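You operate a simulated robot arm through the tools that you are given. There is no shell and no other tool.

Carry out the task below with a simulated two-armed robot. There is one attempt and no reset: what you move stays moved.

JOB
Pick up the bottle that says "Soup pellets" from the wide clear patch of the long bench with one hand, pass it to the other hand and put it on the top of the store bench. Set down upright: bottle.

It is judged by the outcome, as a careful person would: the job done as asked, and still so three seconds after it is handed in. It fails if anything else is knocked over, pushed out of place, dropped, spilled or broken.

ROBOT AND FRAMES
Two 7-joint arms with two-finger parallel grippers on one trunk, on a base that moves. Base frame: it is fixed to the floor where the robot stands at the start and does not move with it; the origin is under the middle of the robot, x ahead of it, y to its left, z up. Units: m, degrees, N and s.
The left shoulder is at the start at [0.062, 0.197, 1.054], the right one opposite. With the tool pointing down near the work surface each hand reaches from about 0.32 to 0.72 m from the robot's upright axis, wherever it stands, measured 20 degrees to its own side. Places, roughly: blue bottle, green bottle, white bottle [0.5, 4, 0.75]; top of the store bench [1.5, 0.2, 0.8]. Payload 1.57 kg a hand.
The tool frame of a hand sits at the grasp point between the pads (the TCP): z along the fingers, y along the line on which they close. The tips reach 0.03 m beyond it. Largest opening 0.11 m; finger width 0.024, thickness 0.012; the body of the gripper, 0.048 by 0.112 m, starts 0.078 m behind the TCP.
Orientation is that of the tool frame in the base frame, as a unit quaternion [x, y, z, w]. With the fingers straight down and closing along the base's y, the tool's x points along the base's -x, its y along +y and its z along -z.

CONTROLS
- The arms move only by the tool play_rows. It takes "left_commands", "right_commands" or both (then of equal length, played together; a hand with none holds still); each is a list of rows, each a list of 6 numbers: the shift along the tool's x, y, z in m, then the turn, a rotation vector about the tool's x, y, z in degrees. In form: [[dx, dy, dz, wx, wy, wz], ...]. A call has 1 to 20 rows; each row is the pose to reach, as a shift and turn from the pose commanded when the call began, along the tool's axes at that moment. "left_gripper" and "right_gripper" are, for a hand that has rows, the finger opening in m, from 0 to 0.11, set as the call begins (left out, the last holds). Rows are played at 5 a second. More than 0.05 m and 8.6 degrees between two rows, or a gripper value outside its range, and nothing of the call is played. Where a pose cannot be reached the arm comes as near as it can. A force on the tool above 40 N (or 10 N above the force at the start of the call, whichever is more), or a blocked arm, ends the call early, and 0.2 s more pass. Each finger travels about 0.072 m/s and halts on what it meets, pressing with about 41 N; the grip force reading is that of the motor and also rises with nothing between the fingers. The clock runs only during rows and for 0.2 s after the last one: add rows that repeat a pose to give the fingers time. It gives the time, the measured TCP pose, the force on the tool (base axes), the opening and the grip force at its end, in the units of the frame above (readings bear some noise), with the torque about the TCP (base axes, N m) and any sound that the robot's microphone picked up.
- Cameras (640 x 400 px; columns grow to the right, rows downward): "scene" is now at [0.1084, 0.0157, 1.6484]; the picture's right is [0.18, -0.98, -0.00], its down [-0.74, -0.14, -0.66] and it looks along [0.65, 0.12, -0.75] (base axes); focal length 248 px, centre (320, 200). "left" rides on the left gripper at [0.07, -0.016, -0.141] in its tool frame; the picture's right is [0.23, 0.97, 0.00], its down [-0.85, 0.20, -0.48] and it looks along [-0.47, 0.11, 0.88] (tool axes); focal length 222 px, centre (320, 200). "right" rides on the right gripper at [0.07, 0.016, -0.141] in its tool frame; the picture's right is [-0.23, 0.97, 0.00], its down [-0.86, -0.20, -0.48] and it looks along [-0.47, -0.11, 0.88] (tool axes); focal length 222 px, centre (320, 200). There is no depth. A picture from a camera that has moved, and an enlarged one, comes with that camera's place and axes in the base frame and with its lens. The place of the scene camera against the robot may be out by one fixed shift of up to 0.012 m in any direction.
- snapshot(camera): a new picture of that camera. No time passes.
- raise_lower(by): slides the trunk up (or, below 0, down) by that many m; the arms and the scene camera ride with it, the base frame stays. It gives what a move gives, with no picture.
- drive_base(legs): drives the robot by 1 to 6 legs, each [ahead, left, turn to the left] in m, m and degrees, along the robot's own axes; the way and the turn of a leg run together, so that a leg with both is an arc; at most 1.5 m and 180 degrees a leg. The arms and the cameras ride along, it lands a little off, and it stops where it bumps. It gives what a move gives.
- head_to(pan, tilt): turns the head with the scene camera to pan (to the left, within 86 degrees either way) and tilt (down, from -29 to 69), counted from straight ahead of the robot. It gives what a move gives.
- close_up(camera, box): a new picture of the part [left, top, right, bottom] of that camera's present view, enlarged. No time passes.
- close_job(): hands the job in; it is judged then, once.

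Nothing tells you exact positions but the pictures and the camera data. Unless the task says otherwise, let go and move clear before handing in.

The tools are called after "Request:" as a command line: name --argument value ..., lists and objects as JSON in quotes. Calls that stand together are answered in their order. play_rows: Moves the arms, as the interface text tells. Its arguments: {"type":"object","properties":{"left_commands":{"type":"array","items":{"type":"array","items":{"type":"number"}}},"left_gripper":{"type":"number"},"right_commands":{"type":"array","items":{"type":"array","items":{"type":"number"}}},"right_gripper":{"type":"number"}},"required":[]} The other tools are called the same way: raise_lower (by) moves the trunk up or down; drive_base (legs) drives the base; head_to (pan, tilt) turns the head that bears the scene camera; snapshot (camera) takes a picture; close_up (camera, box) takes an enlarged picture of a part of a camera's view; close_job () hands the job in.

At the start:

```text
time_s: 0.0
left_tcp_pos: [0.5239, 0.1927, 1.1219]
left_orientation: [0.0, 1.0, 0.001, -0.002]
left_contact_force: [-0.9, 0.1, 0.4]
left_moment: [0.0, 0.0, 0.0]
left_opening: 0.1101
left_finger_force: 0.0
right_tcp_pos: [0.3594, -0.1266, 1.1244]
right_orientation: [0.0, 1.0, -0.001, 0.0]
right_contact_force: [0.6, 0.1, -0.5]
right_moment: [0.04, 0.04, -0.01]
right_opening: 0.11
right_finger_force: 0.1
trunk travel left (down, up): [-0.65, 0.34]
robot x, y, heading: [-0.0001, -0.0008, -0.1]
head pan, tilt (commanded): [10.7, 48.6]
```

scene: 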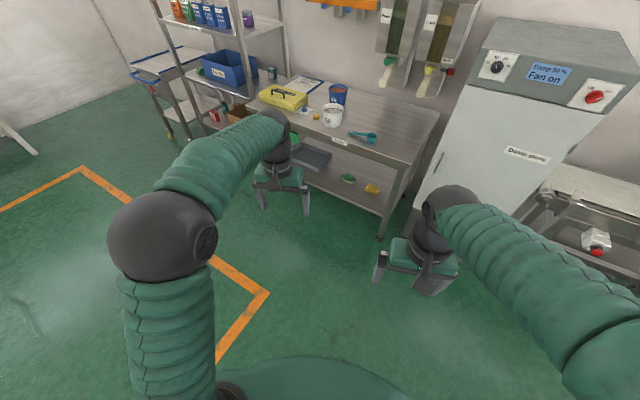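
right: 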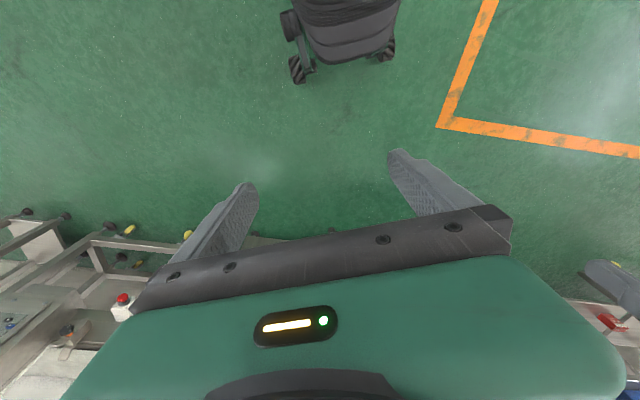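
left: 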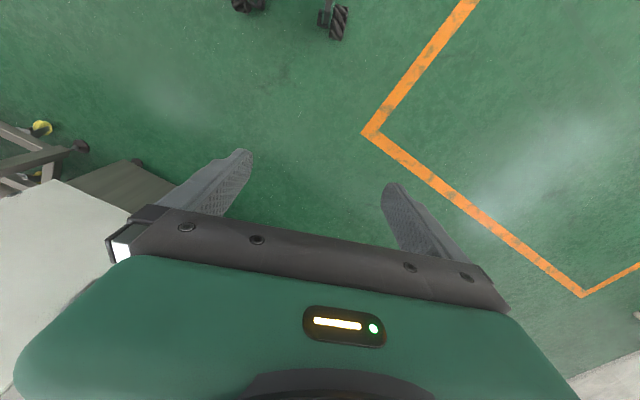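

I see a bench ahead with a yellow case and cups (probably the store bench), a shelf, a cabinet, and floor markings. I'll look around with the head before moving, first toward the left where the bottles should be.

Request:
head_to --pan 80 --tilt 20

Request:
snapshot --camera "scene"

Request:
head_to --pan 40 --tilt 25

Request:
snapshot --camera "scene"

Request:
head_to --pan 0 --tilt 25

Request:
snapshot --camera "scene"

Request:
head_to --pan -60 --tilt 25

Request:
snapshot --camera "scene"

```text
time_s: 1.4
left_tcp_pos: [0.5219, 0.1929, 1.1221]
left_orientation: [0.0, 1.0, 0.0, 0.0]
left_contact_force: [-0.1, 0.4, 0.2]
left_moment: [-0.05, -0.01, 0.02]
left_opening: 0.11
left_finger_force: 0.1
right_tcp_pos: [0.3576, -0.1254, 1.1263]
right_orientation: [0.0, 1.0, 0.0, 0.0]
right_contact_force: [-0.1, -0.2, 0.1]
right_moment: [-0.04, 0.0, 0.02]
right_opening: 0.11
right_finger_force: 0.1
trunk travel left (down, up): [-0.65, 0.34]
robot x, y, heading: [0.0004, 0.0012, -0.1]
head pan, tilt (commanded): [80.0, 20.0]
```

```text
taken
camera scene: at [0.0476, 0.0929, 1.6921], right [0.98, -0.17, 0.0], down [-0.06, -0.34, -0.94], along [0.16, 0.93, -0.34], focal length 248 px, centre (320, 200)
```

scene: 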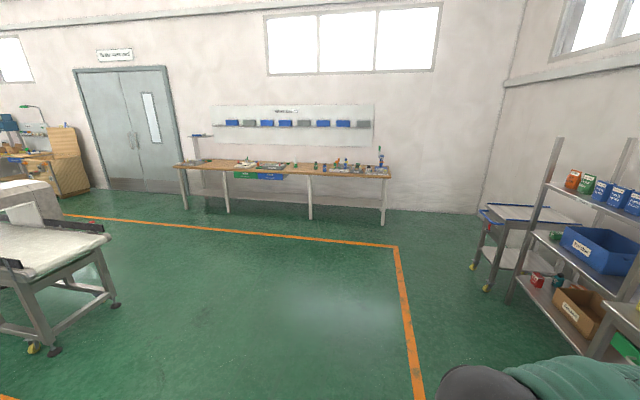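

```text
time_s: 2.5
left_tcp_pos: [0.5237, 0.1913, 1.1207]
left_orientation: [-0.001, 1.0, 0.0, 0.0]
left_contact_force: [0.0, 0.4, 0.3]
left_moment: [-0.01, 0.01, 0.01]
left_opening: 0.1099
left_finger_force: 0.0
right_tcp_pos: [0.3588, -0.1261, 1.1256]
right_orientation: [-0.001, 1.0, 0.0, 0.0]
right_contact_force: [0.3, 0.3, 0.8]
right_moment: [-0.02, 0.04, 0.03]
right_opening: 0.11
right_finger_force: 0.0
trunk travel left (down, up): [-0.65, 0.34]
robot x, y, heading: [-0.0033, 0.0033, 0.2]
head pan, tilt (commanded): [40.0, 25.0]
```

```text
taken
camera scene: at [0.1019, 0.0605, 1.684], right [0.64, -0.77, 0.0], down [-0.33, -0.27, -0.91], along [0.69, 0.58, -0.42], focal length 248 px, centre (320, 200)
```

scene: 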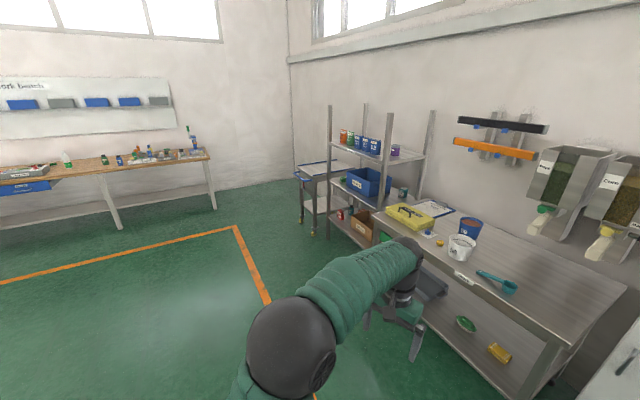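

```text
time_s: 3.5
left_tcp_pos: [0.5235, 0.1931, 1.1221]
left_orientation: [0.001, 1.0, -0.001, 0.0]
left_contact_force: [0.0, -0.2, -0.9]
left_moment: [-0.02, -0.01, 0.0]
left_opening: 0.11
left_finger_force: 0.0
right_tcp_pos: [0.3592, -0.1249, 1.1266]
right_orientation: [0.0, 1.0, -0.001, 0.0]
right_contact_force: [0.1, 0.3, 0.5]
right_moment: [0.01, 0.01, -0.09]
right_opening: 0.1101
right_finger_force: 0.1
trunk travel left (down, up): [-0.65, 0.34]
robot x, y, heading: [-0.001, -0.0011, 0.4]
head pan, tilt (commanded): [0.0, 25.0]
```

```text
taken
camera scene: at [0.1235, 0.0012, 1.6839], right [0.0, -1.0, 0.0], down [-0.42, 0.0, -0.91], along [0.91, 0.0, -0.42], focal length 248 px, centre (320, 200)
```

scene: 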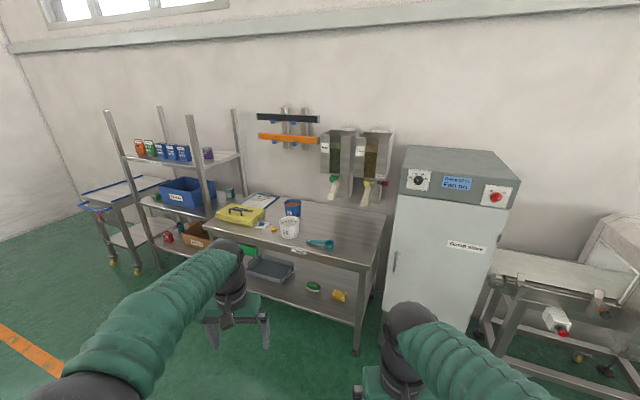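

```text
time_s: 4.8
left_tcp_pos: [0.5233, 0.1934, 1.1217]
left_orientation: [-0.001, 1.0, 0.0, 0.0]
left_contact_force: [-0.9, 0.6, -0.7]
left_moment: [-0.02, 0.0, 0.01]
left_opening: 0.1101
left_finger_force: 0.1
right_tcp_pos: [0.3583, -0.1265, 1.1263]
right_orientation: [0.0, 1.0, 0.0, 0.0]
right_contact_force: [0.1, -0.3, 0.8]
right_moment: [0.02, -0.02, 0.0]
right_opening: 0.1101
right_finger_force: 0.1
trunk travel left (down, up): [-0.65, 0.34]
robot x, y, heading: [0.005, -0.0034, 0.0]
head pan, tilt (commanded): [-60.0, 25.0]
```

```text
taken
camera scene: at [0.0776, -0.0787, 1.684], right [-0.87, -0.5, 0.0], down [-0.21, 0.37, -0.91], along [0.45, -0.78, -0.42], focal length 248 px, centre (320, 200)
```

scene: 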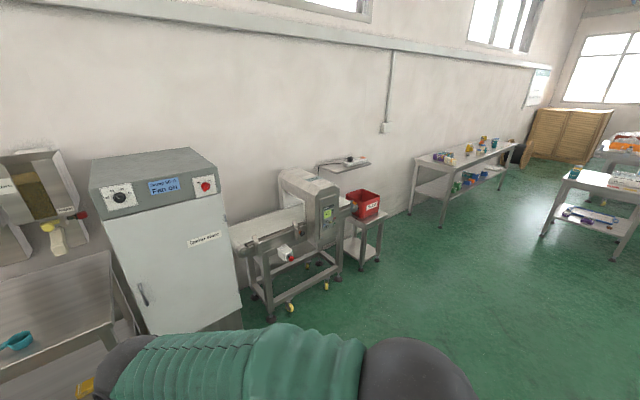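

The long work bench is along the wall to my left (about 3.5–4.5 m away), and the store bench is ahead. I'll zoom in on both to learn what's on them.

Request:
head_to --pan 80 --tilt 15

Request:
close_up --camera "scene" --box '[170, 150, 400, 294]'

Request:
close_up --camera "scene" --box '[280, 170, 400, 245]'

Request:
head_to --pan 0 --tilt 30

Request:
close_up --camera "scene" --box '[190, 120, 400, 251]'

```text
time_s: 7.1
left_tcp_pos: [0.5237, 0.1928, 1.1208]
left_orientation: [0.0, 1.0, 0.0, -0.001]
left_contact_force: [0.9, -0.1, 0.1]
left_moment: [-0.01, -0.01, 0.02]
left_opening: 0.1102
left_finger_force: 0.0
right_tcp_pos: [0.3589, -0.1255, 1.1255]
right_orientation: [0.001, 1.0, -0.001, 0.0]
right_contact_force: [0.6, -0.7, 0.2]
right_moment: [-0.03, 0.03, 0.02]
right_opening: 0.1098
right_finger_force: 0.1
trunk travel left (down, up): [-0.65, 0.34]
robot x, y, heading: [-0.0031, 0.0024, 0.1]
head pan, tilt (commanded): [80.0, 15.0]
```

```text
2.78 times, centred on (285, 222) of scene
camera zoom: at [0.0477, 0.0932, 1.7003], right [0.98, -0.17, 0.0], down [-0.05, -0.26, -0.97], along [0.17, 0.95, -0.26], focal length 687 px, centre (417, 139)
```

zoom: 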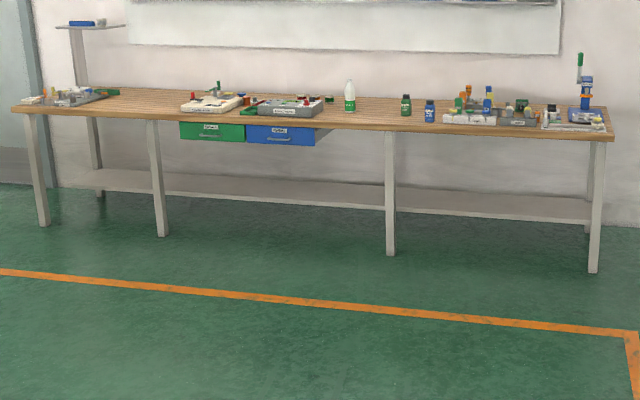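

```text
5.33 times, centred on (340, 208) of scene
camera zoom: at [0.0477, 0.0932, 1.7003], right [0.98, -0.17, 0.0], down [-0.05, -0.26, -0.97], along [0.17, 0.95, -0.26], focal length 1320 px, centre (213, 160)
```

zoom: 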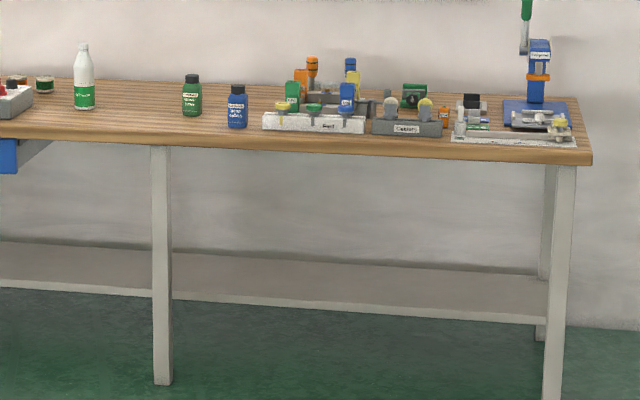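

```text
time_s: 8.6
left_tcp_pos: [0.5227, 0.1923, 1.1227]
left_orientation: [0.0, 1.0, 0.0, -0.001]
left_contact_force: [1.1, 0.0, 0.6]
left_moment: [0.0, -0.01, 0.0]
left_opening: 0.11
left_finger_force: 0.1
right_tcp_pos: [0.3589, -0.1268, 1.1254]
right_orientation: [0.0, 1.0, 0.0, 0.001]
right_contact_force: [-0.8, -1.2, 0.0]
right_moment: [0.03, -0.01, -0.05]
right_opening: 0.1099
right_finger_force: 0.0
trunk travel left (down, up): [-0.65, 0.34]
robot x, y, heading: [-0.0001, 0.0005, 0.1]
head pan, tilt (commanded): [0.0, 30.0]
```

```text
3.05 times, centred on (295, 186) of scene
camera zoom: at [0.1219, 0.0012, 1.676], right [0.0, -1.0, 0.0], down [-0.5, 0.0, -0.87], along [0.87, 0.0, -0.5], focal length 754 px, centre (396, 244)
```

zoom: 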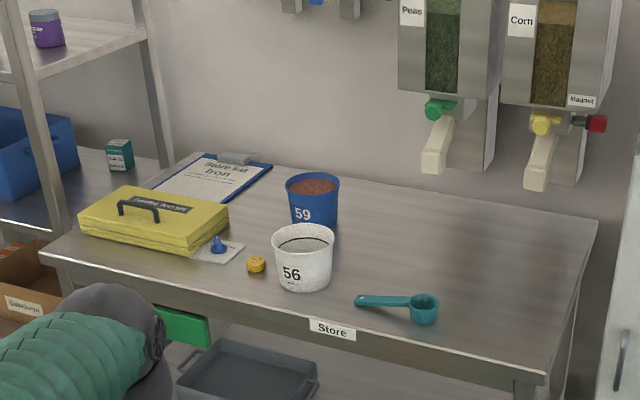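

The long bench has a white, a green and a blue bottle standing in its clear patch; labels aren't readable from here. The store bench has clear space on its right part. I'll turn to the long bench and drive up closer to read the labels.

Request:
drive_base --legs '[[0, 0, 70], [1.4, 0.38, 0], [1.3, 0.38, 0]]'

Request:
head_to --pan 0 --tilt 35

Request:
snapshot --camera "scene"

```text
time_s: 25.3
left_tcp_pos: [0.2165, 3.3676, 1.1222]
left_orientation: [-0.575, 0.818, -0.001, 0.0]
left_contact_force: [0.0, -0.2, -0.4]
left_moment: [0.03, 0.0, -0.01]
left_opening: 0.11
left_finger_force: 0.1
right_tcp_pos: [0.4604, 3.1059, 1.1267]
right_orientation: [-0.576, 0.817, 0.001, -0.001]
right_contact_force: [-0.4, 0.8, 0.1]
right_moment: [0.02, 0.01, -0.04]
right_opening: 0.11
right_finger_force: 0.2
trunk travel left (down, up): [-0.65, 0.34]
robot x, y, heading: [0.218, 2.8068, 70.3]
head pan, tilt (commanded): [0.0, 30.0]
```

```text
time_s: 25.9
left_tcp_pos: [0.2149, 3.3662, 1.123]
left_orientation: [-0.576, 0.818, 0.0, 0.001]
left_contact_force: [0.1, -0.1, -0.2]
left_moment: [0.0, 0.02, 0.05]
left_opening: 0.1101
left_finger_force: 0.1
right_tcp_pos: [0.4597, 3.106, 1.1259]
right_orientation: [-0.576, 0.818, 0.001, 0.0]
right_contact_force: [-0.2, -0.2, -0.4]
right_moment: [0.01, 0.04, 0.01]
right_opening: 0.1101
right_finger_force: 0.1
trunk travel left (down, up): [-0.65, 0.34]
robot x, y, heading: [0.2203, 2.8102, 70.5]
head pan, tilt (commanded): [0.0, 35.0]
```

```text
taken
camera scene: at [0.2593, 2.9255, 1.6682], right [0.94, -0.34, 0.0], down [-0.19, -0.54, -0.82], along [0.28, 0.77, -0.57], focal length 248 px, centre (320, 200)
```

scene: 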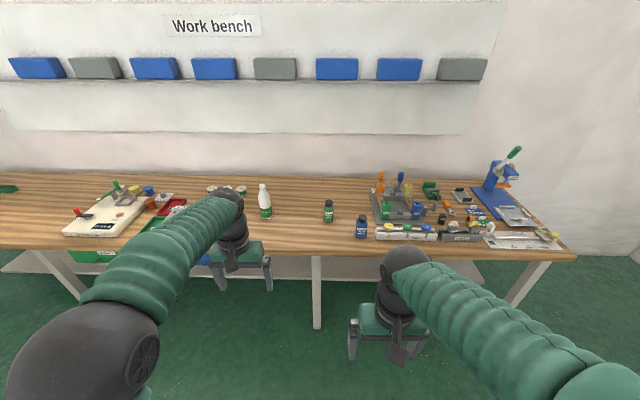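

Now I'm facing the work bench with white, green and blue bottles ahead. I'll zoom in on their labels.

Request:
close_up --camera "scene" --box '[240, 170, 304, 230]'

Request:
close_up --camera "scene" --box '[305, 180, 385, 250]'

Request:
head_to --pan 0 --tilt 65

Request:
snapshot --camera "scene"

```text
6.67 times, centred on (272, 200) of scene
camera zoom: at [0.2593, 2.9255, 1.6682], right [0.94, -0.34, 0.0], down [-0.19, -0.54, -0.82], along [0.28, 0.77, -0.57], focal length 1650 px, centre (640, 200)
```

zoom: 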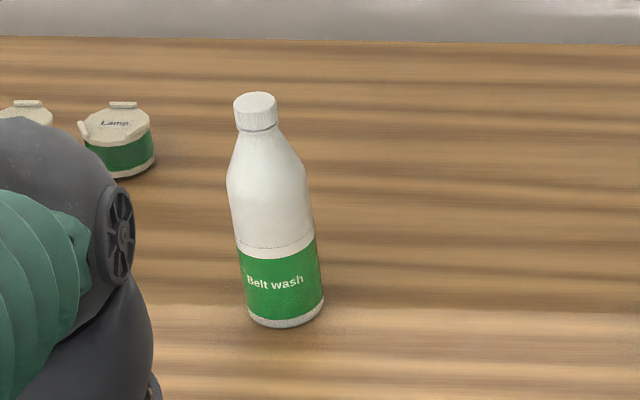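

```text
5.71 times, centred on (345, 215) of scene
camera zoom: at [0.2593, 2.9255, 1.6682], right [0.94, -0.34, 0.0], down [-0.19, -0.54, -0.82], along [0.28, 0.77, -0.57], focal length 1414 px, centre (177, 114)
```

zoom: 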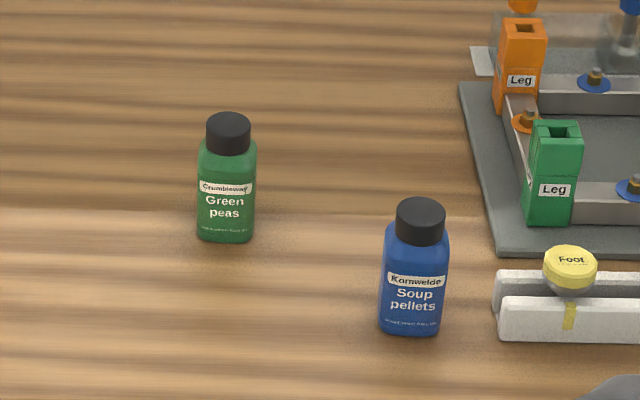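

```text
time_s: 26.9
left_tcp_pos: [0.2153, 3.3669, 1.122]
left_orientation: [-0.575, 0.818, 0.0, 0.0]
left_contact_force: [0.0, -0.1, 0.8]
left_moment: [-0.03, 0.01, 0.01]
left_opening: 0.1103
left_finger_force: 0.0
right_tcp_pos: [0.4606, 3.1046, 1.1268]
right_orientation: [-0.575, 0.818, 0.001, 0.001]
right_contact_force: [-0.4, -0.5, 0.2]
right_moment: [0.01, 0.01, -0.02]
right_opening: 0.1101
right_finger_force: 0.0
trunk travel left (down, up): [-0.65, 0.34]
robot x, y, heading: [0.2202, 2.8105, 70.3]
head pan, tilt (commanded): [0.0, 65.0]
```

```text
taken
camera scene: at [0.2499, 2.8994, 1.6284], right [0.94, -0.34, 0.0], down [-0.31, -0.85, -0.42], along [0.14, 0.4, -0.91], focal length 248 px, centre (320, 200)
```

scene: 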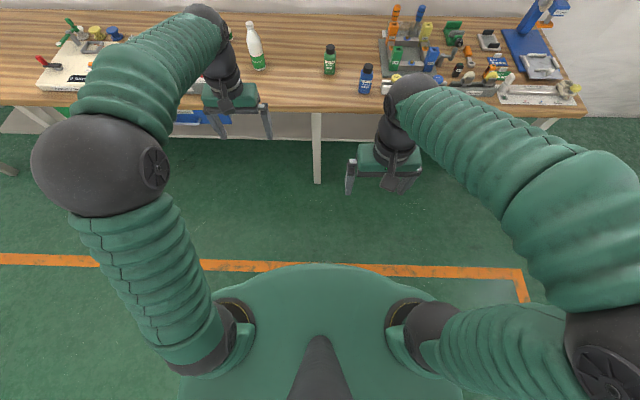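

The blue bottle reads "Kornwelde Soup pellets", so that is the target; it stands near the front edge, about 0.81 m high tabletop, with a white tray just to its right and the green bottle behind-left. I'll drive so the bottle is about 0.6 m ahead, slightly left of my centre, for a left-hand pick.

Request:
drive_base --legs '[[0.42, -0.32, 0]]'

Request:
head_to --pan 0 --tilt 55

Request:
snapshot --camera "scene"

Request:
snapshot --camera "left"

Request:
snapshot --camera "right"

```text
time_s: 30.0
left_tcp_pos: [0.6582, 3.6544, 1.1215]
left_orientation: [-0.576, 0.817, -0.001, 0.0]
left_contact_force: [-0.3, 0.0, 0.4]
left_moment: [-0.06, -0.01, 0.05]
left_opening: 0.1101
left_finger_force: 0.0
right_tcp_pos: [0.9027, 3.3934, 1.1272]
right_orientation: [-0.576, 0.817, -0.001, 0.001]
right_contact_force: [-0.5, 0.3, 0.1]
right_moment: [-0.04, 0.0, 0.02]
right_opening: 0.1102
right_finger_force: 0.1
trunk travel left (down, up): [-0.65, 0.34]
robot x, y, heading: [0.6689, 3.0965, 70.2]
head pan, tilt (commanded): [0.0, 65.0]
```

```text
time_s: 30.7
left_tcp_pos: [0.6592, 3.6542, 1.1217]
left_orientation: [-0.576, 0.817, 0.0, 0.001]
left_contact_force: [-0.5, -0.1, -0.2]
left_moment: [0.0, 0.0, 0.0]
left_opening: 0.1101
left_finger_force: 0.2
right_tcp_pos: [0.9037, 3.3921, 1.1263]
right_orientation: [-0.577, 0.817, 0.0, 0.001]
right_contact_force: [0.7, 0.2, 0.0]
right_moment: [-0.02, -0.01, -0.03]
right_opening: 0.1098
right_finger_force: 0.1
trunk travel left (down, up): [-0.65, 0.34]
robot x, y, heading: [0.6662, 3.0971, 70.4]
head pan, tilt (commanded): [0.0, 55.0]
```

```text
taken
camera scene: at [0.6984, 3.1979, 1.6399], right [0.94, -0.34, 0.0], down [-0.28, -0.77, -0.57], along [0.19, 0.54, -0.82], focal length 248 px, centre (320, 200)
```

scene: 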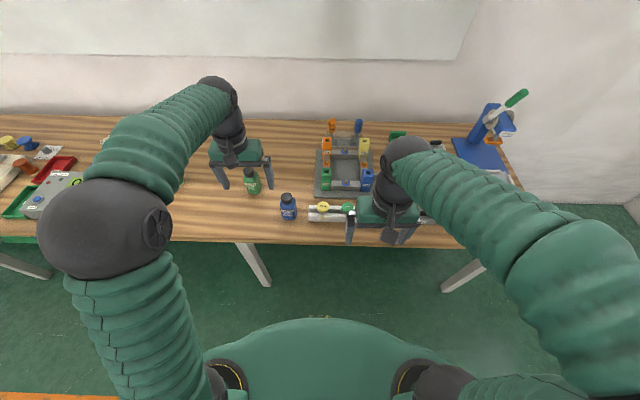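

```text
taken
camera left: at [0.6513, 3.583, 1.2634], right [-0.99, 0.11, 0.0], down [0.1, 0.87, 0.48], along [0.05, 0.48, -0.88], focal length 222 px, centre (320, 200)
```

left: 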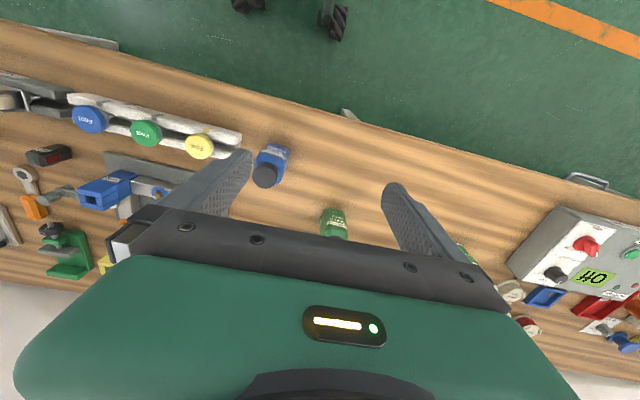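

```text
taken
camera right: at [0.8658, 3.331, 1.2678], right [-0.84, 0.54, 0.0], down [0.47, 0.74, 0.48], along [0.26, 0.4, -0.88], focal length 222 px, centre (320, 200)
```

right: 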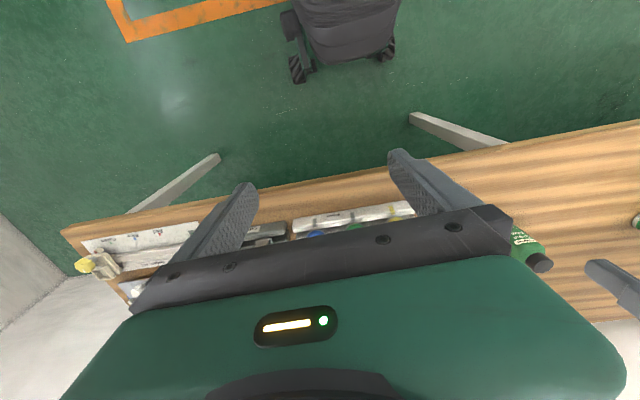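

The blue bottle is now just ahead, between my two hands, with the tray to its right. I'll take close-ups from the scene and left cameras to triangulate the bottle and the bench surface.

Request:
close_up --camera "scene" --box '[240, 165, 352, 235]'

Request:
close_up --camera "left" --box '[200, 110, 360, 210]'

```text
5.71 times, centred on (296, 200) of scene
camera zoom: at [0.6984, 3.1979, 1.6399], right [0.94, -0.34, 0.0], down [-0.28, -0.77, -0.57], along [0.19, 0.54, -0.82], focal length 1414 px, centre (457, 200)
```

zoom: 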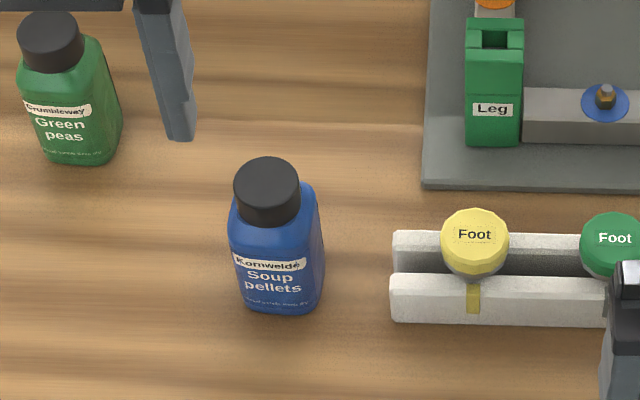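

```text
4.00 times, centred on (280, 160) of left
camera zoom: at [0.6513, 3.583, 1.2634], right [-0.99, 0.11, 0.0], down [0.1, 0.87, 0.48], along [0.05, 0.48, -0.88], focal length 888 px, centre (480, 360)
```

zoom: 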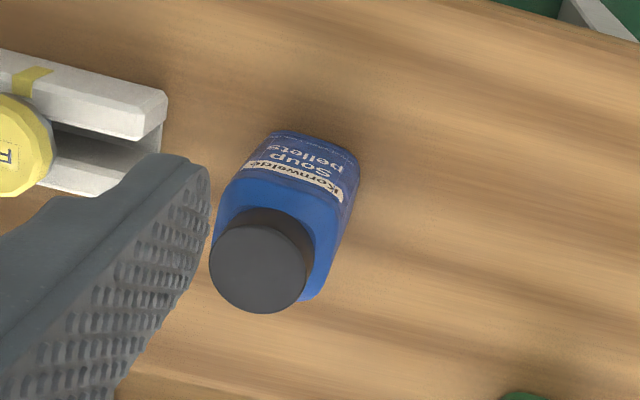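

I place the bottle at about 0.59 m ahead and 0.13 m left of the robot's axis, its label face turned about 10° toward my left. I'll tilt the left hand to a 30°-below-horizontal approach facing that label side, staying high and back, and look again.

Request:
play_rows --left_commands '[[0.0046, -0.0046, 0.0072, 0.52, -5.99, 0.91], [0.0092, -0.0092, 0.0144, 1.05, -11.97, 1.81], [0.0138, -0.0138, 0.0216, 1.57, -17.96, 2.72], [0.0184, -0.0184, 0.0288, 2.1, -23.94, 3.63], [0.023, -0.023, 0.036, 2.62, -29.93, 4.54], [0.0276, -0.0276, 0.0432, 3.14, -35.91, 5.44], [0.0322, -0.0322, 0.0504, 3.67, -41.9, 6.35], [0.0368, -0.0368, 0.0576, 4.19, -47.88, 7.26], [0.0414, -0.0414, 0.0648, 4.72, -53.87, 8.16], [0.046, -0.046, 0.072, 5.24, -59.85, 9.07], [0.046, -0.046, 0.072, 5.24, -59.85, 9.07]]' --left_gripper 0.09

Request:
snapshot --camera "left"

Request:
snapshot --camera "scene"

```text
time_s: 33.1
left_tcp_pos: [0.6787, 3.5973, 1.0627]
left_orientation: [-0.495, 0.799, 0.162, 0.299]
left_contact_force: [0.1, -0.3, -0.4]
left_moment: [-0.04, 0.0, -0.02]
left_opening: 0.0898
left_finger_force: 0.0
left hand out of reach, approached as far as the arm can: row 7, 8, 9, 10, 11
right_tcp_pos: [0.9052, 3.3925, 1.1262]
right_orientation: [-0.577, 0.817, 0.001, 0.001]
right_contact_force: [0.1, -0.2, 0.0]
right_moment: [0.0, 0.01, 0.0]
right_opening: 0.1098
right_finger_force: 0.1
trunk travel left (down, up): [-0.65, 0.34]
robot x, y, heading: [0.6686, 3.0974, 70.5]
head pan, tilt (commanded): [0.0, 55.0]
```

```text
taken
camera left: at [0.6251, 3.4634, 1.1279], right [-0.94, 0.29, -0.18], down [-0.05, 0.42, 0.91], along [0.34, 0.86, -0.38], focal length 222 px, centre (320, 200)
```

left: 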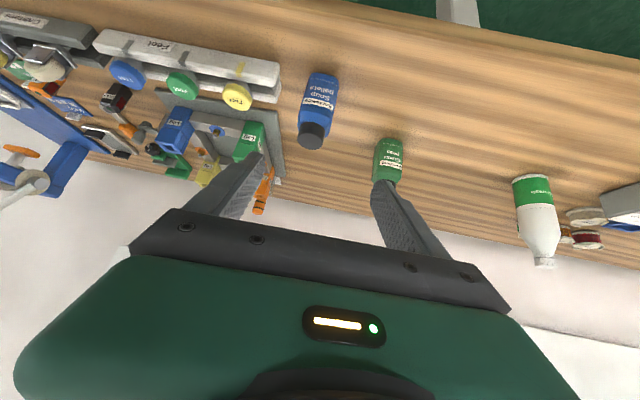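

```text
taken
camera scene: at [0.6991, 3.1959, 1.64], right [0.94, -0.34, 0.0], down [-0.28, -0.77, -0.57], along [0.19, 0.54, -0.82], focal length 248 px, centre (320, 200)
```

scene: 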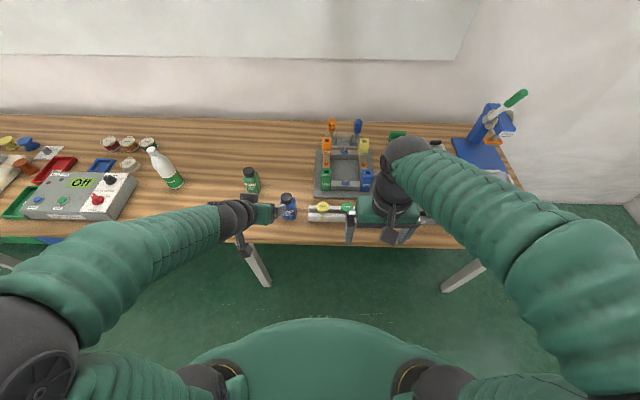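

The arm couldn't tilt as far as I wanted this close to its shoulder (it got to 50° below horizontal). I'll back up a little and raise the trunk to give the left arm more room, then re-measure.

Request:
raise_lower --by 0.1

Request:
drive_base --legs '[[-0.06, 0, 0]]'

Request:
snapshot --camera "left"

Request:
close_up --camera "scene" --box '[220, 160, 380, 260]'

```text
time_s: 34.4
left_tcp_pos: [0.679, 3.5981, 1.1633]
left_orientation: [-0.494, 0.8, 0.161, 0.3]
left_contact_force: [0.0, 0.0, -0.6]
left_moment: [0.01, -0.05, -0.02]
left_opening: 0.0901
left_finger_force: 0.0
right_tcp_pos: [0.9055, 3.3912, 1.2255]
right_orientation: [-0.576, 0.817, 0.0, 0.001]
right_contact_force: [-0.3, -1.0, 0.0]
right_moment: [0.03, -0.02, -0.01]
right_opening: 0.1097
right_finger_force: 0.0
trunk travel left (down, up): [-0.75, 0.24]
robot x, y, heading: [0.6657, 3.0953, 70.5]
head pan, tilt (commanded): [0.0, 55.0]
```

```text
time_s: 35.4
left_tcp_pos: [0.6617, 3.5505, 1.159]
left_orientation: [-0.495, 0.8, 0.158, 0.298]
left_contact_force: [0.3, 0.6, -0.3]
left_moment: [0.01, 0.03, 0.02]
left_opening: 0.09
left_finger_force: 0.0
right_tcp_pos: [0.888, 3.3443, 1.224]
right_orientation: [-0.576, 0.818, -0.003, -0.003]
right_contact_force: [0.0, 0.7, -0.4]
right_moment: [-0.03, 0.07, -0.02]
right_opening: 0.1099
right_finger_force: 0.0
trunk travel left (down, up): [-0.75, 0.24]
robot x, y, heading: [0.6444, 3.0408, 70.4]
head pan, tilt (commanded): [0.0, 55.0]
```

```text
taken
camera left: at [0.6082, 3.4174, 1.2245], right [-0.94, 0.29, -0.18], down [-0.05, 0.43, 0.9], along [0.34, 0.86, -0.39], focal length 222 px, centre (320, 200)
```

left: 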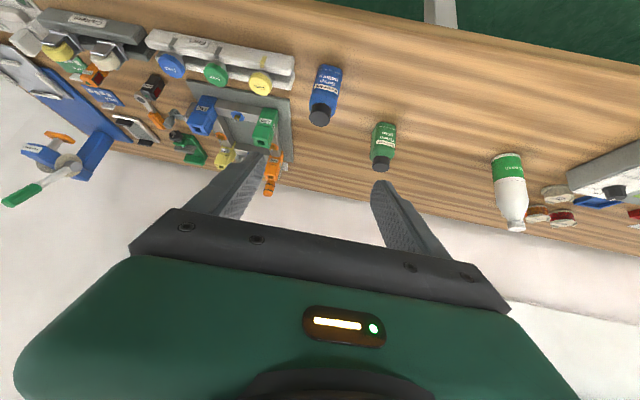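

```text
4.00 times, centred on (300, 210) of scene
camera zoom: at [0.6838, 3.1551, 1.7388], right [0.94, -0.34, 0.0], down [-0.28, -0.78, -0.56], along [0.19, 0.53, -0.83], focal length 990 px, centre (400, 160)
```

zoom: 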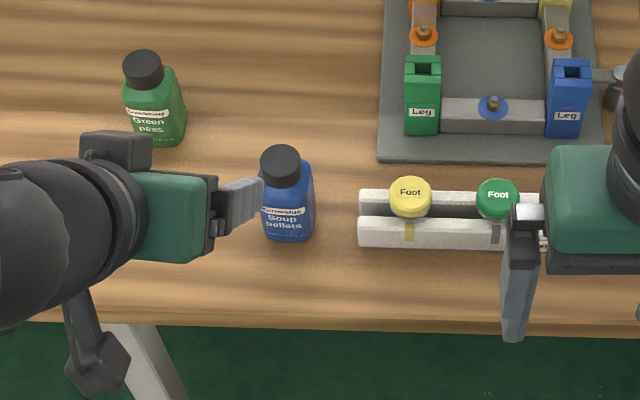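

The geometry is consistent; I'll take a close-up of the bottle from the left camera in this pose for a cleaner fix on its position and base height.

Request:
close_up --camera "left" --box '[270, 50, 398, 130]'

Request:
close_up --camera "scene" --box '[270, 185, 334, 225]'

Request:
snapshot --camera "right"

```text
5.00 times, centred on (334, 90) of left
camera zoom: at [0.6082, 3.4174, 1.2245], right [-0.94, 0.29, -0.18], down [-0.05, 0.43, 0.9], along [0.34, 0.86, -0.39], focal length 1111 px, centre (250, 750)
```

zoom: 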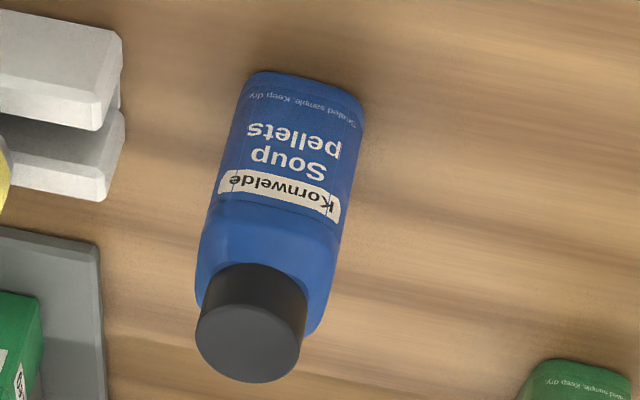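

```text
10.00 times, centred on (302, 205) of scene
camera zoom: at [0.6838, 3.1551, 1.7388], right [0.94, -0.34, 0.0], down [-0.28, -0.78, -0.56], along [0.19, 0.53, -0.83], focal length 2475 px, centre (500, 150)
```

zoom: 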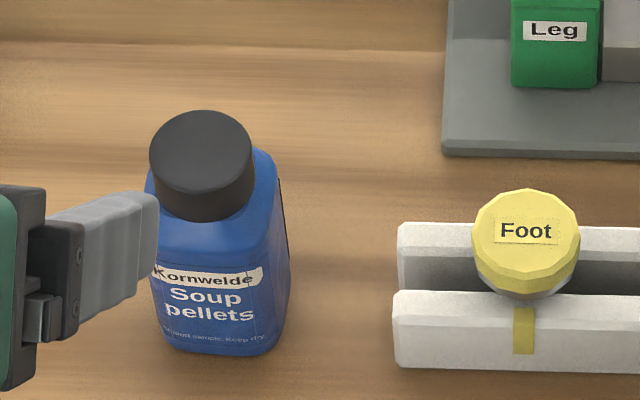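

```text
taken
camera right: at [0.8501, 3.2851, 1.3649], right [-0.84, 0.54, 0.0], down [0.48, 0.74, 0.47], along [0.26, 0.39, -0.88], focal length 222 px, centre (320, 200)
```

right: 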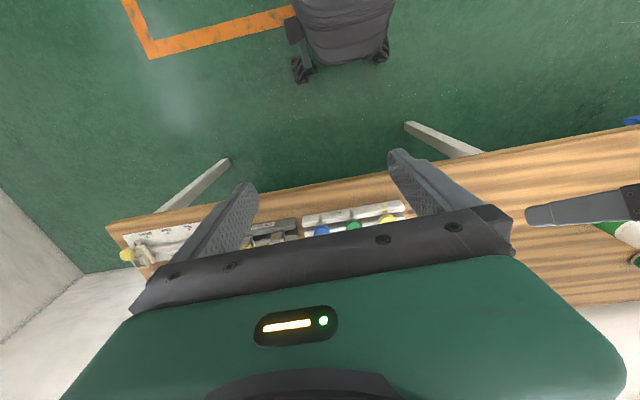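

From several views I put the bottle axis at about base (0.760, 3.717), bench surface z≈0.807, cap top z≈0.92, body about 5 cm wide. I'll first send a null move to see exactly what pose the left hand is holding before planning the approach.

Request:
play_rows --left_commands '[[0, 0, 0, 0, 0, 0], [0, 0, 0, 0, 0, 0], [0, 0, 0, 0, 0, 0]]'

```text
time_s: 36.2
left_tcp_pos: [0.6574, 3.5408, 1.164]
left_orientation: [-0.495, 0.799, 0.162, 0.301]
left_contact_force: [0.1, 0.3, -0.7]
left_moment: [0.0, -0.03, -0.01]
left_opening: 0.0901
left_finger_force: 0.0
right_tcp_pos: [0.8841, 3.3337, 1.2259]
right_orientation: [-0.576, 0.817, 0.0, 0.001]
right_contact_force: [1.1, -0.6, -0.1]
right_moment: [0.03, 0.02, 0.02]
right_opening: 0.1099
right_finger_force: 0.1
trunk travel left (down, up): [-0.75, 0.24]
robot x, y, heading: [0.6443, 3.04, 70.2]
head pan, tilt (commanded): [0.0, 55.0]
```

The arm simply holds its reached pose. Now I'll bring the left hand down to a pre-grasp about 12 cm in front of the bottle, tilting to 30° below horizontal.

Request:
play_rows --left_commands '[[0.0094, 0.0004, 0.0268, 0.04, -1.99, 0.33], [0.0187, 0.0008, 0.0535, 0.08, -3.99, 0.65], [0.0281, 0.0012, 0.0803, 0.12, -5.98, 0.98], [0.0374, 0.0016, 0.107, 0.16, -7.97, 1.3], [0.0468, 0.002, 0.1338, 0.2, -9.97, 1.63], [0.0561, 0.0024, 0.1605, 0.24, -11.96, 1.96], [0.0655, 0.0028, 0.1873, 0.28, -13.95, 2.28], [0.0748, 0.0032, 0.214, 0.32, -15.94, 2.61], [0.0842, 0.0036, 0.2408, 0.36, -17.94, 2.93], [0.0935, 0.004, 0.2675, 0.4, -19.93, 3.26], [0.0935, 0.004, 0.2675, 0.4, -19.93, 3.26], [0.0935, 0.004, 0.2675, 0.4, -19.93, 3.26]]' --left_gripper 0.09

Request:
snapshot --camera "left"

Request:
snapshot --camera "scene"

```text
time_s: 37.8
left_tcp_pos: [0.5188, 3.6598, 1.0173]
left_orientation: [-0.613, 0.631, 0.289, 0.378]
left_contact_force: [-0.8, 0.1, -0.4]
left_moment: [0.01, -0.01, -0.01]
left_opening: 0.09
left_finger_force: 0.1
left hand out of reach, approached as far as the arm can: row 1, 7
right_tcp_pos: [0.8831, 3.3357, 1.2246]
right_orientation: [-0.576, 0.817, -0.001, 0.001]
right_contact_force: [-0.7, -0.1, -0.8]
right_moment: [0.02, -0.04, -0.02]
right_opening: 0.11
right_finger_force: 0.1
trunk travel left (down, up): [-0.75, 0.24]
robot x, y, heading: [0.6474, 3.0401, 70.0]
head pan, tilt (commanded): [0.0, 55.0]
stopped in row 7 (left hand): the arm was blocked; the commanded pose is now the measured one
```

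```text
taken
camera left: at [0.5201, 3.5039, 1.039], right [-0.96, -0.05, -0.28], down [-0.29, 0.1, 0.95], along [-0.02, 0.99, -0.11], focal length 222 px, centre (320, 200)
```

left: 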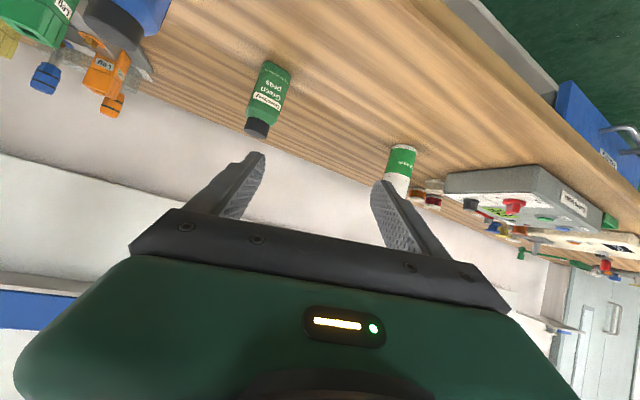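

```text
taken
camera scene: at [0.6765, 3.1438, 1.7387], right [0.94, -0.34, 0.0], down [-0.28, -0.77, -0.57], along [0.19, 0.54, -0.82], focal length 248 px, centre (320, 200)
```

scene: 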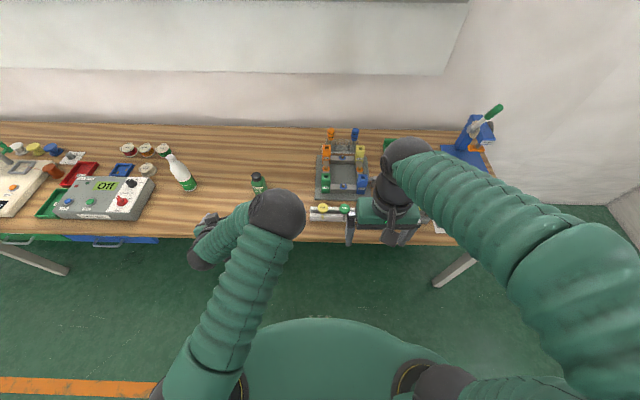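

The left arm swung its elbow over and got blocked, which I don't want. Before moving again I'll look closely at where the elbow is relative to the bottle and whether anything was touched.

Request:
close_up --camera "scene" --box '[160, 160, 352, 280]'

Request:
snapshot --camera "right"

Request:
head_to --pan 20 --tilt 68

Request:
snapshot --camera "scene"

```text
3.33 times, centred on (256, 220) of scene
camera zoom: at [0.6765, 3.1438, 1.7387], right [0.94, -0.34, 0.0], down [-0.28, -0.77, -0.57], along [0.19, 0.54, -0.82], focal length 825 px, centre (533, 133)
```

zoom: 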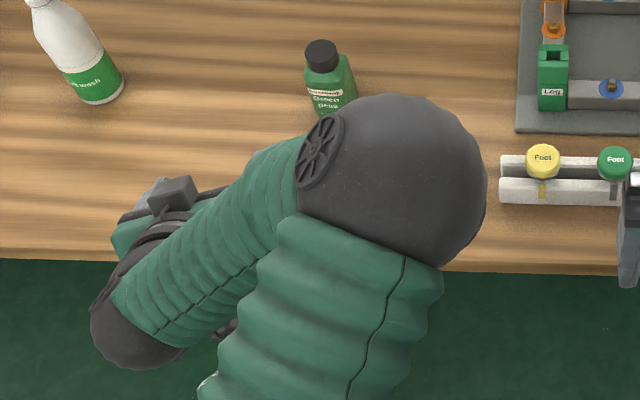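

```text
taken
camera right: at [0.8435, 3.274, 1.3667], right [-0.84, 0.54, 0.0], down [0.47, 0.74, 0.48], along [0.26, 0.4, -0.88], focal length 222 px, centre (320, 200)
```

right: 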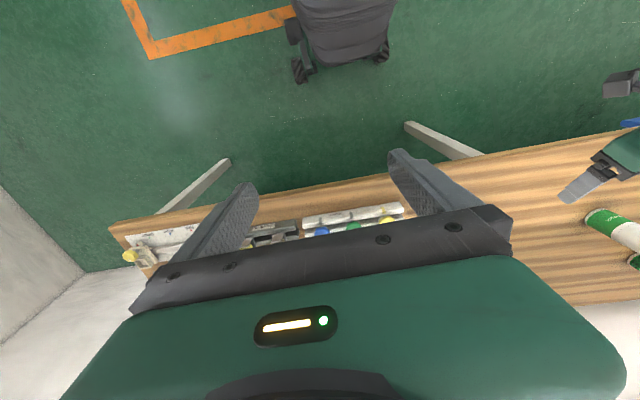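

```text
time_s: 38.6
left_tcp_pos: [0.5189, 3.657, 1.0165]
left_orientation: [-0.613, 0.632, 0.29, 0.374]
left_contact_force: [0.2, 0.2, -0.1]
left_moment: [0.02, -0.01, 0.01]
left_opening: 0.09
left_finger_force: 0.0
right_tcp_pos: [0.8841, 3.3342, 1.2249]
right_orientation: [-0.575, 0.818, -0.001, 0.002]
right_contact_force: [-1.2, -0.8, -1.2]
right_moment: [0.02, -0.04, -0.02]
right_opening: 0.1099
right_finger_force: 0.2
trunk travel left (down, up): [-0.75, 0.24]
robot x, y, heading: [0.6484, 3.0419, 70.4]
head pan, tilt (commanded): [20.0, 68.0]
```

```text
taken
camera scene: at [0.6538, 3.1298, 1.7246], right [1.0, 0.01, 0.0], down [0.0, -0.93, -0.37], along [0.0, 0.37, -0.93], focal length 248 px, centre (320, 200)
```

scene: 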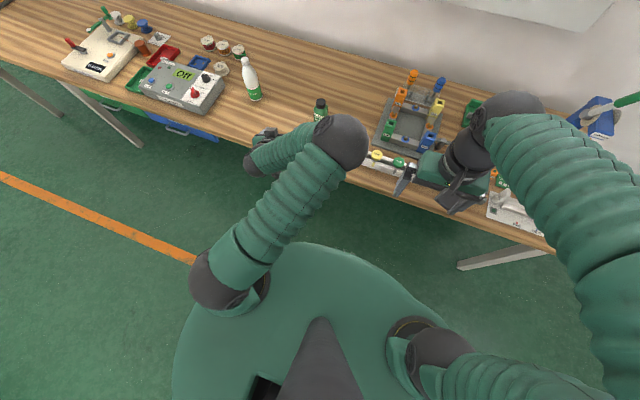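

The elbow is high (z≈1.27) above the bench, and nothing appears touched, though it hides the bottle. I'll bring the left hand back up to a tool-down pose slowly to recover a sane arm posture.

Request:
play_rows --left_commands '[[-0.0147, -0.0078, -0.01, 0.26, 5.68, 1.64], [-0.0293, -0.0156, -0.02, 0.52, 11.36, 3.28], [-0.044, -0.0235, -0.03, 0.78, 17.04, 4.92], [-0.0586, -0.0313, -0.04, 1.04, 22.72, 6.56], [-0.0733, -0.0391, -0.05, 1.3, 28.4, 8.2], [-0.0879, -0.0469, -0.06, 1.55, 34.08, 9.84], [-0.1026, -0.0547, -0.07, 1.81, 39.76, 11.48], [-0.1172, -0.0626, -0.08, 2.07, 45.44, 13.12], [-0.1319, -0.0704, -0.09, 2.33, 51.12, 14.76], [-0.1465, -0.0782, -0.0999, 2.59, 56.8, 16.4], [-0.1465, -0.0782, -0.0999, 2.59, 56.8, 16.4], [-0.1465, -0.0782, -0.0999, 2.59, 56.8, 16.4]]'

Request:
snapshot --camera "scene"

```text
time_s: 41.2
left_tcp_pos: [0.5842, 3.6497, 1.2009]
left_orientation: [-0.574, 0.819, 0.0, -0.001]
left_contact_force: [-0.6, -0.5, 0.2]
left_moment: [0.03, -0.01, -0.01]
left_opening: 0.0899
left_finger_force: 0.2
right_tcp_pos: [0.884, 3.3319, 1.2269]
right_orientation: [-0.575, 0.818, 0.0, 0.001]
right_contact_force: [0.0, 0.6, -0.5]
right_moment: [0.02, -0.01, 0.0]
right_opening: 0.1097
right_finger_force: 0.2
trunk travel left (down, up): [-0.75, 0.24]
robot x, y, heading: [0.6445, 3.038, 70.3]
head pan, tilt (commanded): [20.0, 68.0]
```

```text
taken
camera scene: at [0.655, 3.1292, 1.7253], right [1.0, 0.01, 0.0], down [0.01, -0.93, -0.37], along [0.0, 0.37, -0.93], focal length 248 px, centre (320, 200)
```

scene: 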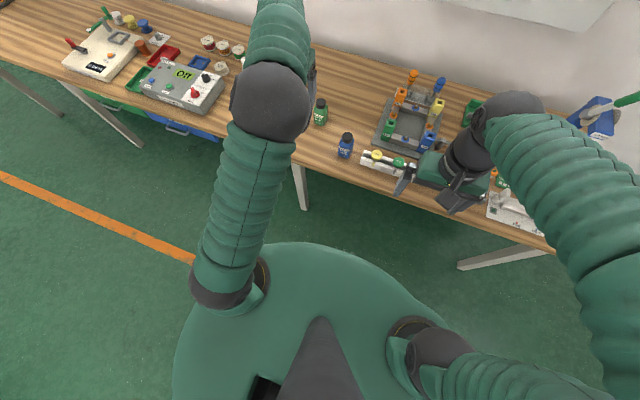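

The left arm recovered to a tool-down pose and the blue bottle still stands untouched. The low tilt needs more distance, so I'll back up about 10 cm so the bottle is ~0.78 m ahead, then try the tilted pose again in free space.

Request:
drive_base --legs '[[-0.1, 0, 0]]'

Request:
play_rows --left_commands '[[0, 0, 0, 0, 0, 0], [0, 0, 0, 0, 0, 0]]'

```text
time_s: 42.4
left_tcp_pos: [0.5498, 3.5613, 1.2]
left_orientation: [-0.574, 0.819, -0.002, -0.003]
left_contact_force: [-1.2, 0.5, -0.5]
left_moment: [0.01, 0.02, 0.0]
left_opening: 0.0898
left_finger_force: 0.0
right_tcp_pos: [0.8511, 3.2431, 1.2253]
right_orientation: [-0.576, 0.818, 0.0, -0.001]
right_contact_force: [0.2, -0.1, 0.4]
right_moment: [-0.04, -0.01, -0.01]
right_opening: 0.1101
right_finger_force: 0.1
trunk travel left (down, up): [-0.75, 0.24]
robot x, y, heading: [0.6122, 2.947, 70.4]
head pan, tilt (commanded): [20.0, 68.0]
```

```text
time_s: 43.0
left_tcp_pos: [0.5504, 3.5574, 1.2014]
left_orientation: [-0.574, 0.819, -0.002, -0.002]
left_contact_force: [0.6, -0.1, -0.8]
left_moment: [0.02, 0.01, -0.01]
left_opening: 0.0902
left_finger_force: 0.1
right_tcp_pos: [0.8518, 3.2411, 1.2268]
right_orientation: [-0.576, 0.818, -0.001, 0.0]
right_contact_force: [-0.5, 0.1, 0.1]
right_moment: [-0.02, 0.04, 0.0]
right_opening: 0.11
right_finger_force: 0.0
trunk travel left (down, up): [-0.75, 0.24]
robot x, y, heading: [0.6108, 2.9469, 70.5]
head pan, tilt (commanded): [20.0, 68.0]
```

Now I'll make the first half of the tilt-and-move with the left hand in free space and check the arm's posture.

Request:
play_rows --left_commands '[[-0.0101, -0.0123, 0.0151, 0.52, -5.99, 0.91], [-0.0203, -0.0245, 0.0303, 1.05, -11.97, 1.81], [-0.0304, -0.0368, 0.0454, 1.57, -17.96, 2.72], [-0.0405, -0.0491, 0.0606, 2.1, -23.94, 3.63], [-0.0507, -0.0614, 0.0757, 2.62, -29.93, 4.54], [-0.0507, -0.0614, 0.0757, 2.62, -29.93, 4.54]]'

Request:
head_to --pan 0 --tilt 55

Request:
snapshot --camera "scene"

```text
time_s: 44.4
left_tcp_pos: [0.6234, 3.5817, 1.1275]
left_orientation: [-0.522, 0.813, 0.13, 0.226]
left_contact_force: [0.4, -0.1, 0.4]
left_moment: [0.0, -0.02, 0.01]
left_opening: 0.0902
left_finger_force: 0.1
right_tcp_pos: [0.8486, 3.236, 1.2272]
right_orientation: [-0.576, 0.818, 0.001, 0.002]
right_contact_force: [-0.5, 0.0, -1.1]
right_moment: [-0.01, 0.03, 0.05]
right_opening: 0.1099
right_finger_force: 0.0
trunk travel left (down, up): [-0.75, 0.24]
robot x, y, heading: [0.6101, 2.9439, 70.4]
head pan, tilt (commanded): [20.0, 68.0]
```

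```text
time_s: 45.2
left_tcp_pos: [0.6241, 3.5795, 1.1285]
left_orientation: [-0.523, 0.812, 0.13, 0.225]
left_contact_force: [-0.3, -0.2, 0.1]
left_moment: [-0.03, 0.0, -0.01]
left_opening: 0.0901
left_finger_force: 0.0
right_tcp_pos: [0.8501, 3.2361, 1.228]
right_orientation: [-0.575, 0.818, 0.001, 0.002]
right_contact_force: [0.9, 0.1, -0.6]
right_moment: [0.03, 0.01, 0.02]
right_opening: 0.1102
right_finger_force: 0.0
trunk travel left (down, up): [-0.75, 0.24]
robot x, y, heading: [0.6127, 2.9423, 70.3]
head pan, tilt (commanded): [0.0, 55.0]
```

```text
taken
camera scene: at [0.6458, 3.0455, 1.7399], right [0.94, -0.34, 0.0], down [-0.28, -0.77, -0.57], along [0.19, 0.54, -0.82], focal length 248 px, centre (320, 200)
```

scene: 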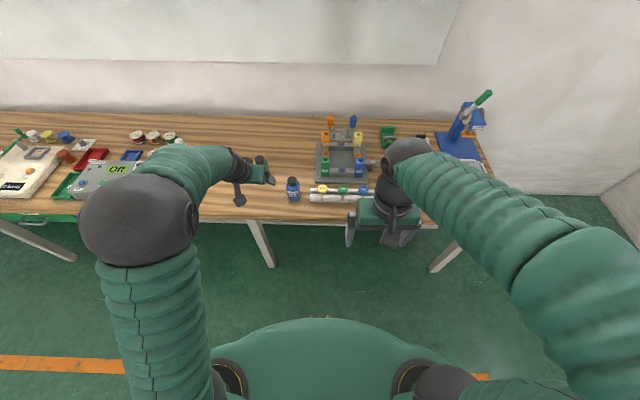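

The arm tilted cleanly with the elbow out to the left this time. I'll finish the tilt to 30° below horizontal at z≈1.05 in front of the bottle.

Request:
play_rows --left_commands '[[-0.0021, -0.0091, 0.0165, 0.4, -4.94, 0.73], [-0.0041, -0.0181, 0.033, 0.81, -9.88, 1.45], [-0.0062, -0.0272, 0.0496, 1.21, -14.83, 2.18], [-0.0083, -0.0363, 0.0661, 1.61, -19.77, 2.91], [-0.0103, -0.0453, 0.0826, 2.02, -24.71, 3.63], [-0.0124, -0.0544, 0.0991, 2.42, -29.65, 4.36], [-0.0124, -0.0544, 0.0991, 2.42, -29.65, 4.36], [-0.0124, -0.0544, 0.0991, 2.42, -29.65, 4.36]]'

Request:
snapshot --camera "scene"

Request:
snapshot --camera "left"

```text
time_s: 47.0
left_tcp_pos: [0.7004, 3.6126, 1.0494]
left_orientation: [-0.436, 0.749, 0.251, 0.431]
left_contact_force: [-0.3, 0.0, -0.3]
left_moment: [0.01, 0.0, -0.03]
left_opening: 0.0902
left_finger_force: 0.1
right_tcp_pos: [0.8497, 3.2354, 1.2281]
right_orientation: [-0.576, 0.818, 0.001, 0.003]
right_contact_force: [1.0, -0.8, 0.7]
right_moment: [0.0, -0.04, -0.01]
right_opening: 0.1101
right_finger_force: 0.1
trunk travel left (down, up): [-0.75, 0.24]
robot x, y, heading: [0.6117, 2.9461, 70.1]
head pan, tilt (commanded): [0.0, 55.0]
```

```text
taken
camera scene: at [0.6455, 3.0459, 1.74], right [0.94, -0.34, 0.0], down [-0.28, -0.77, -0.57], along [0.19, 0.54, -0.82], focal length 248 px, centre (320, 200)
```

scene: 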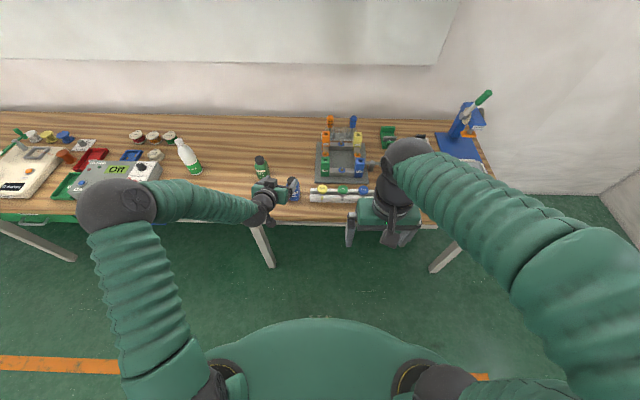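

```text
taken
camera left: at [0.637, 3.468, 1.0605], right [-0.9, 0.38, -0.2], down [-0.17, 0.11, 0.98], along [0.4, 0.92, -0.04], focal length 222 px, centre (320, 200)
```

left: 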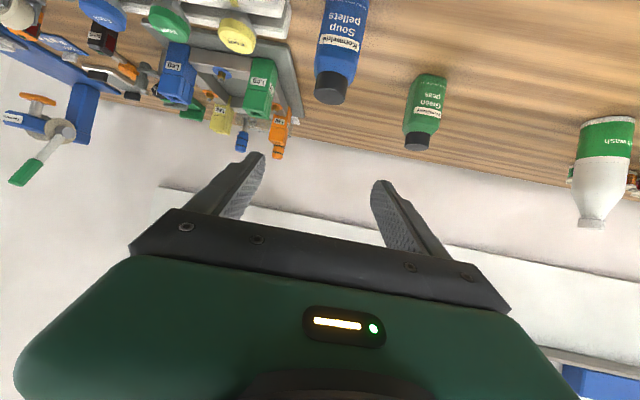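

The pose is reached exactly. A close-up from this nearly level view will give me a solid check on the bottle's lateral position and heights.

Request:
close_up --camera "left" --box '[280, 0, 440, 110]'

```text
3.64 times, centred on (360, 55) of left
camera zoom: at [0.637, 3.468, 1.0605], right [-0.9, 0.38, -0.2], down [-0.17, 0.11, 0.98], along [0.4, 0.92, -0.04], focal length 808 px, centre (174, 727)
```

zoom: 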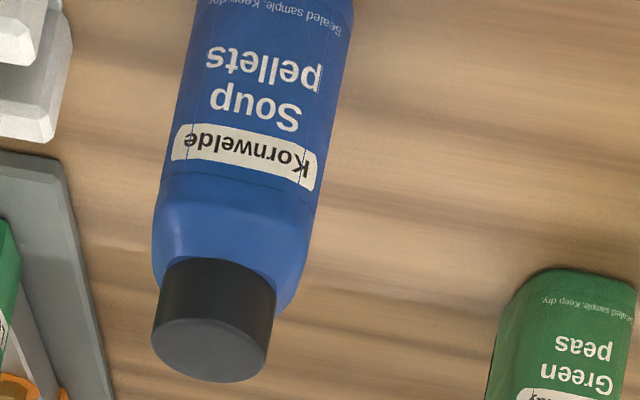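

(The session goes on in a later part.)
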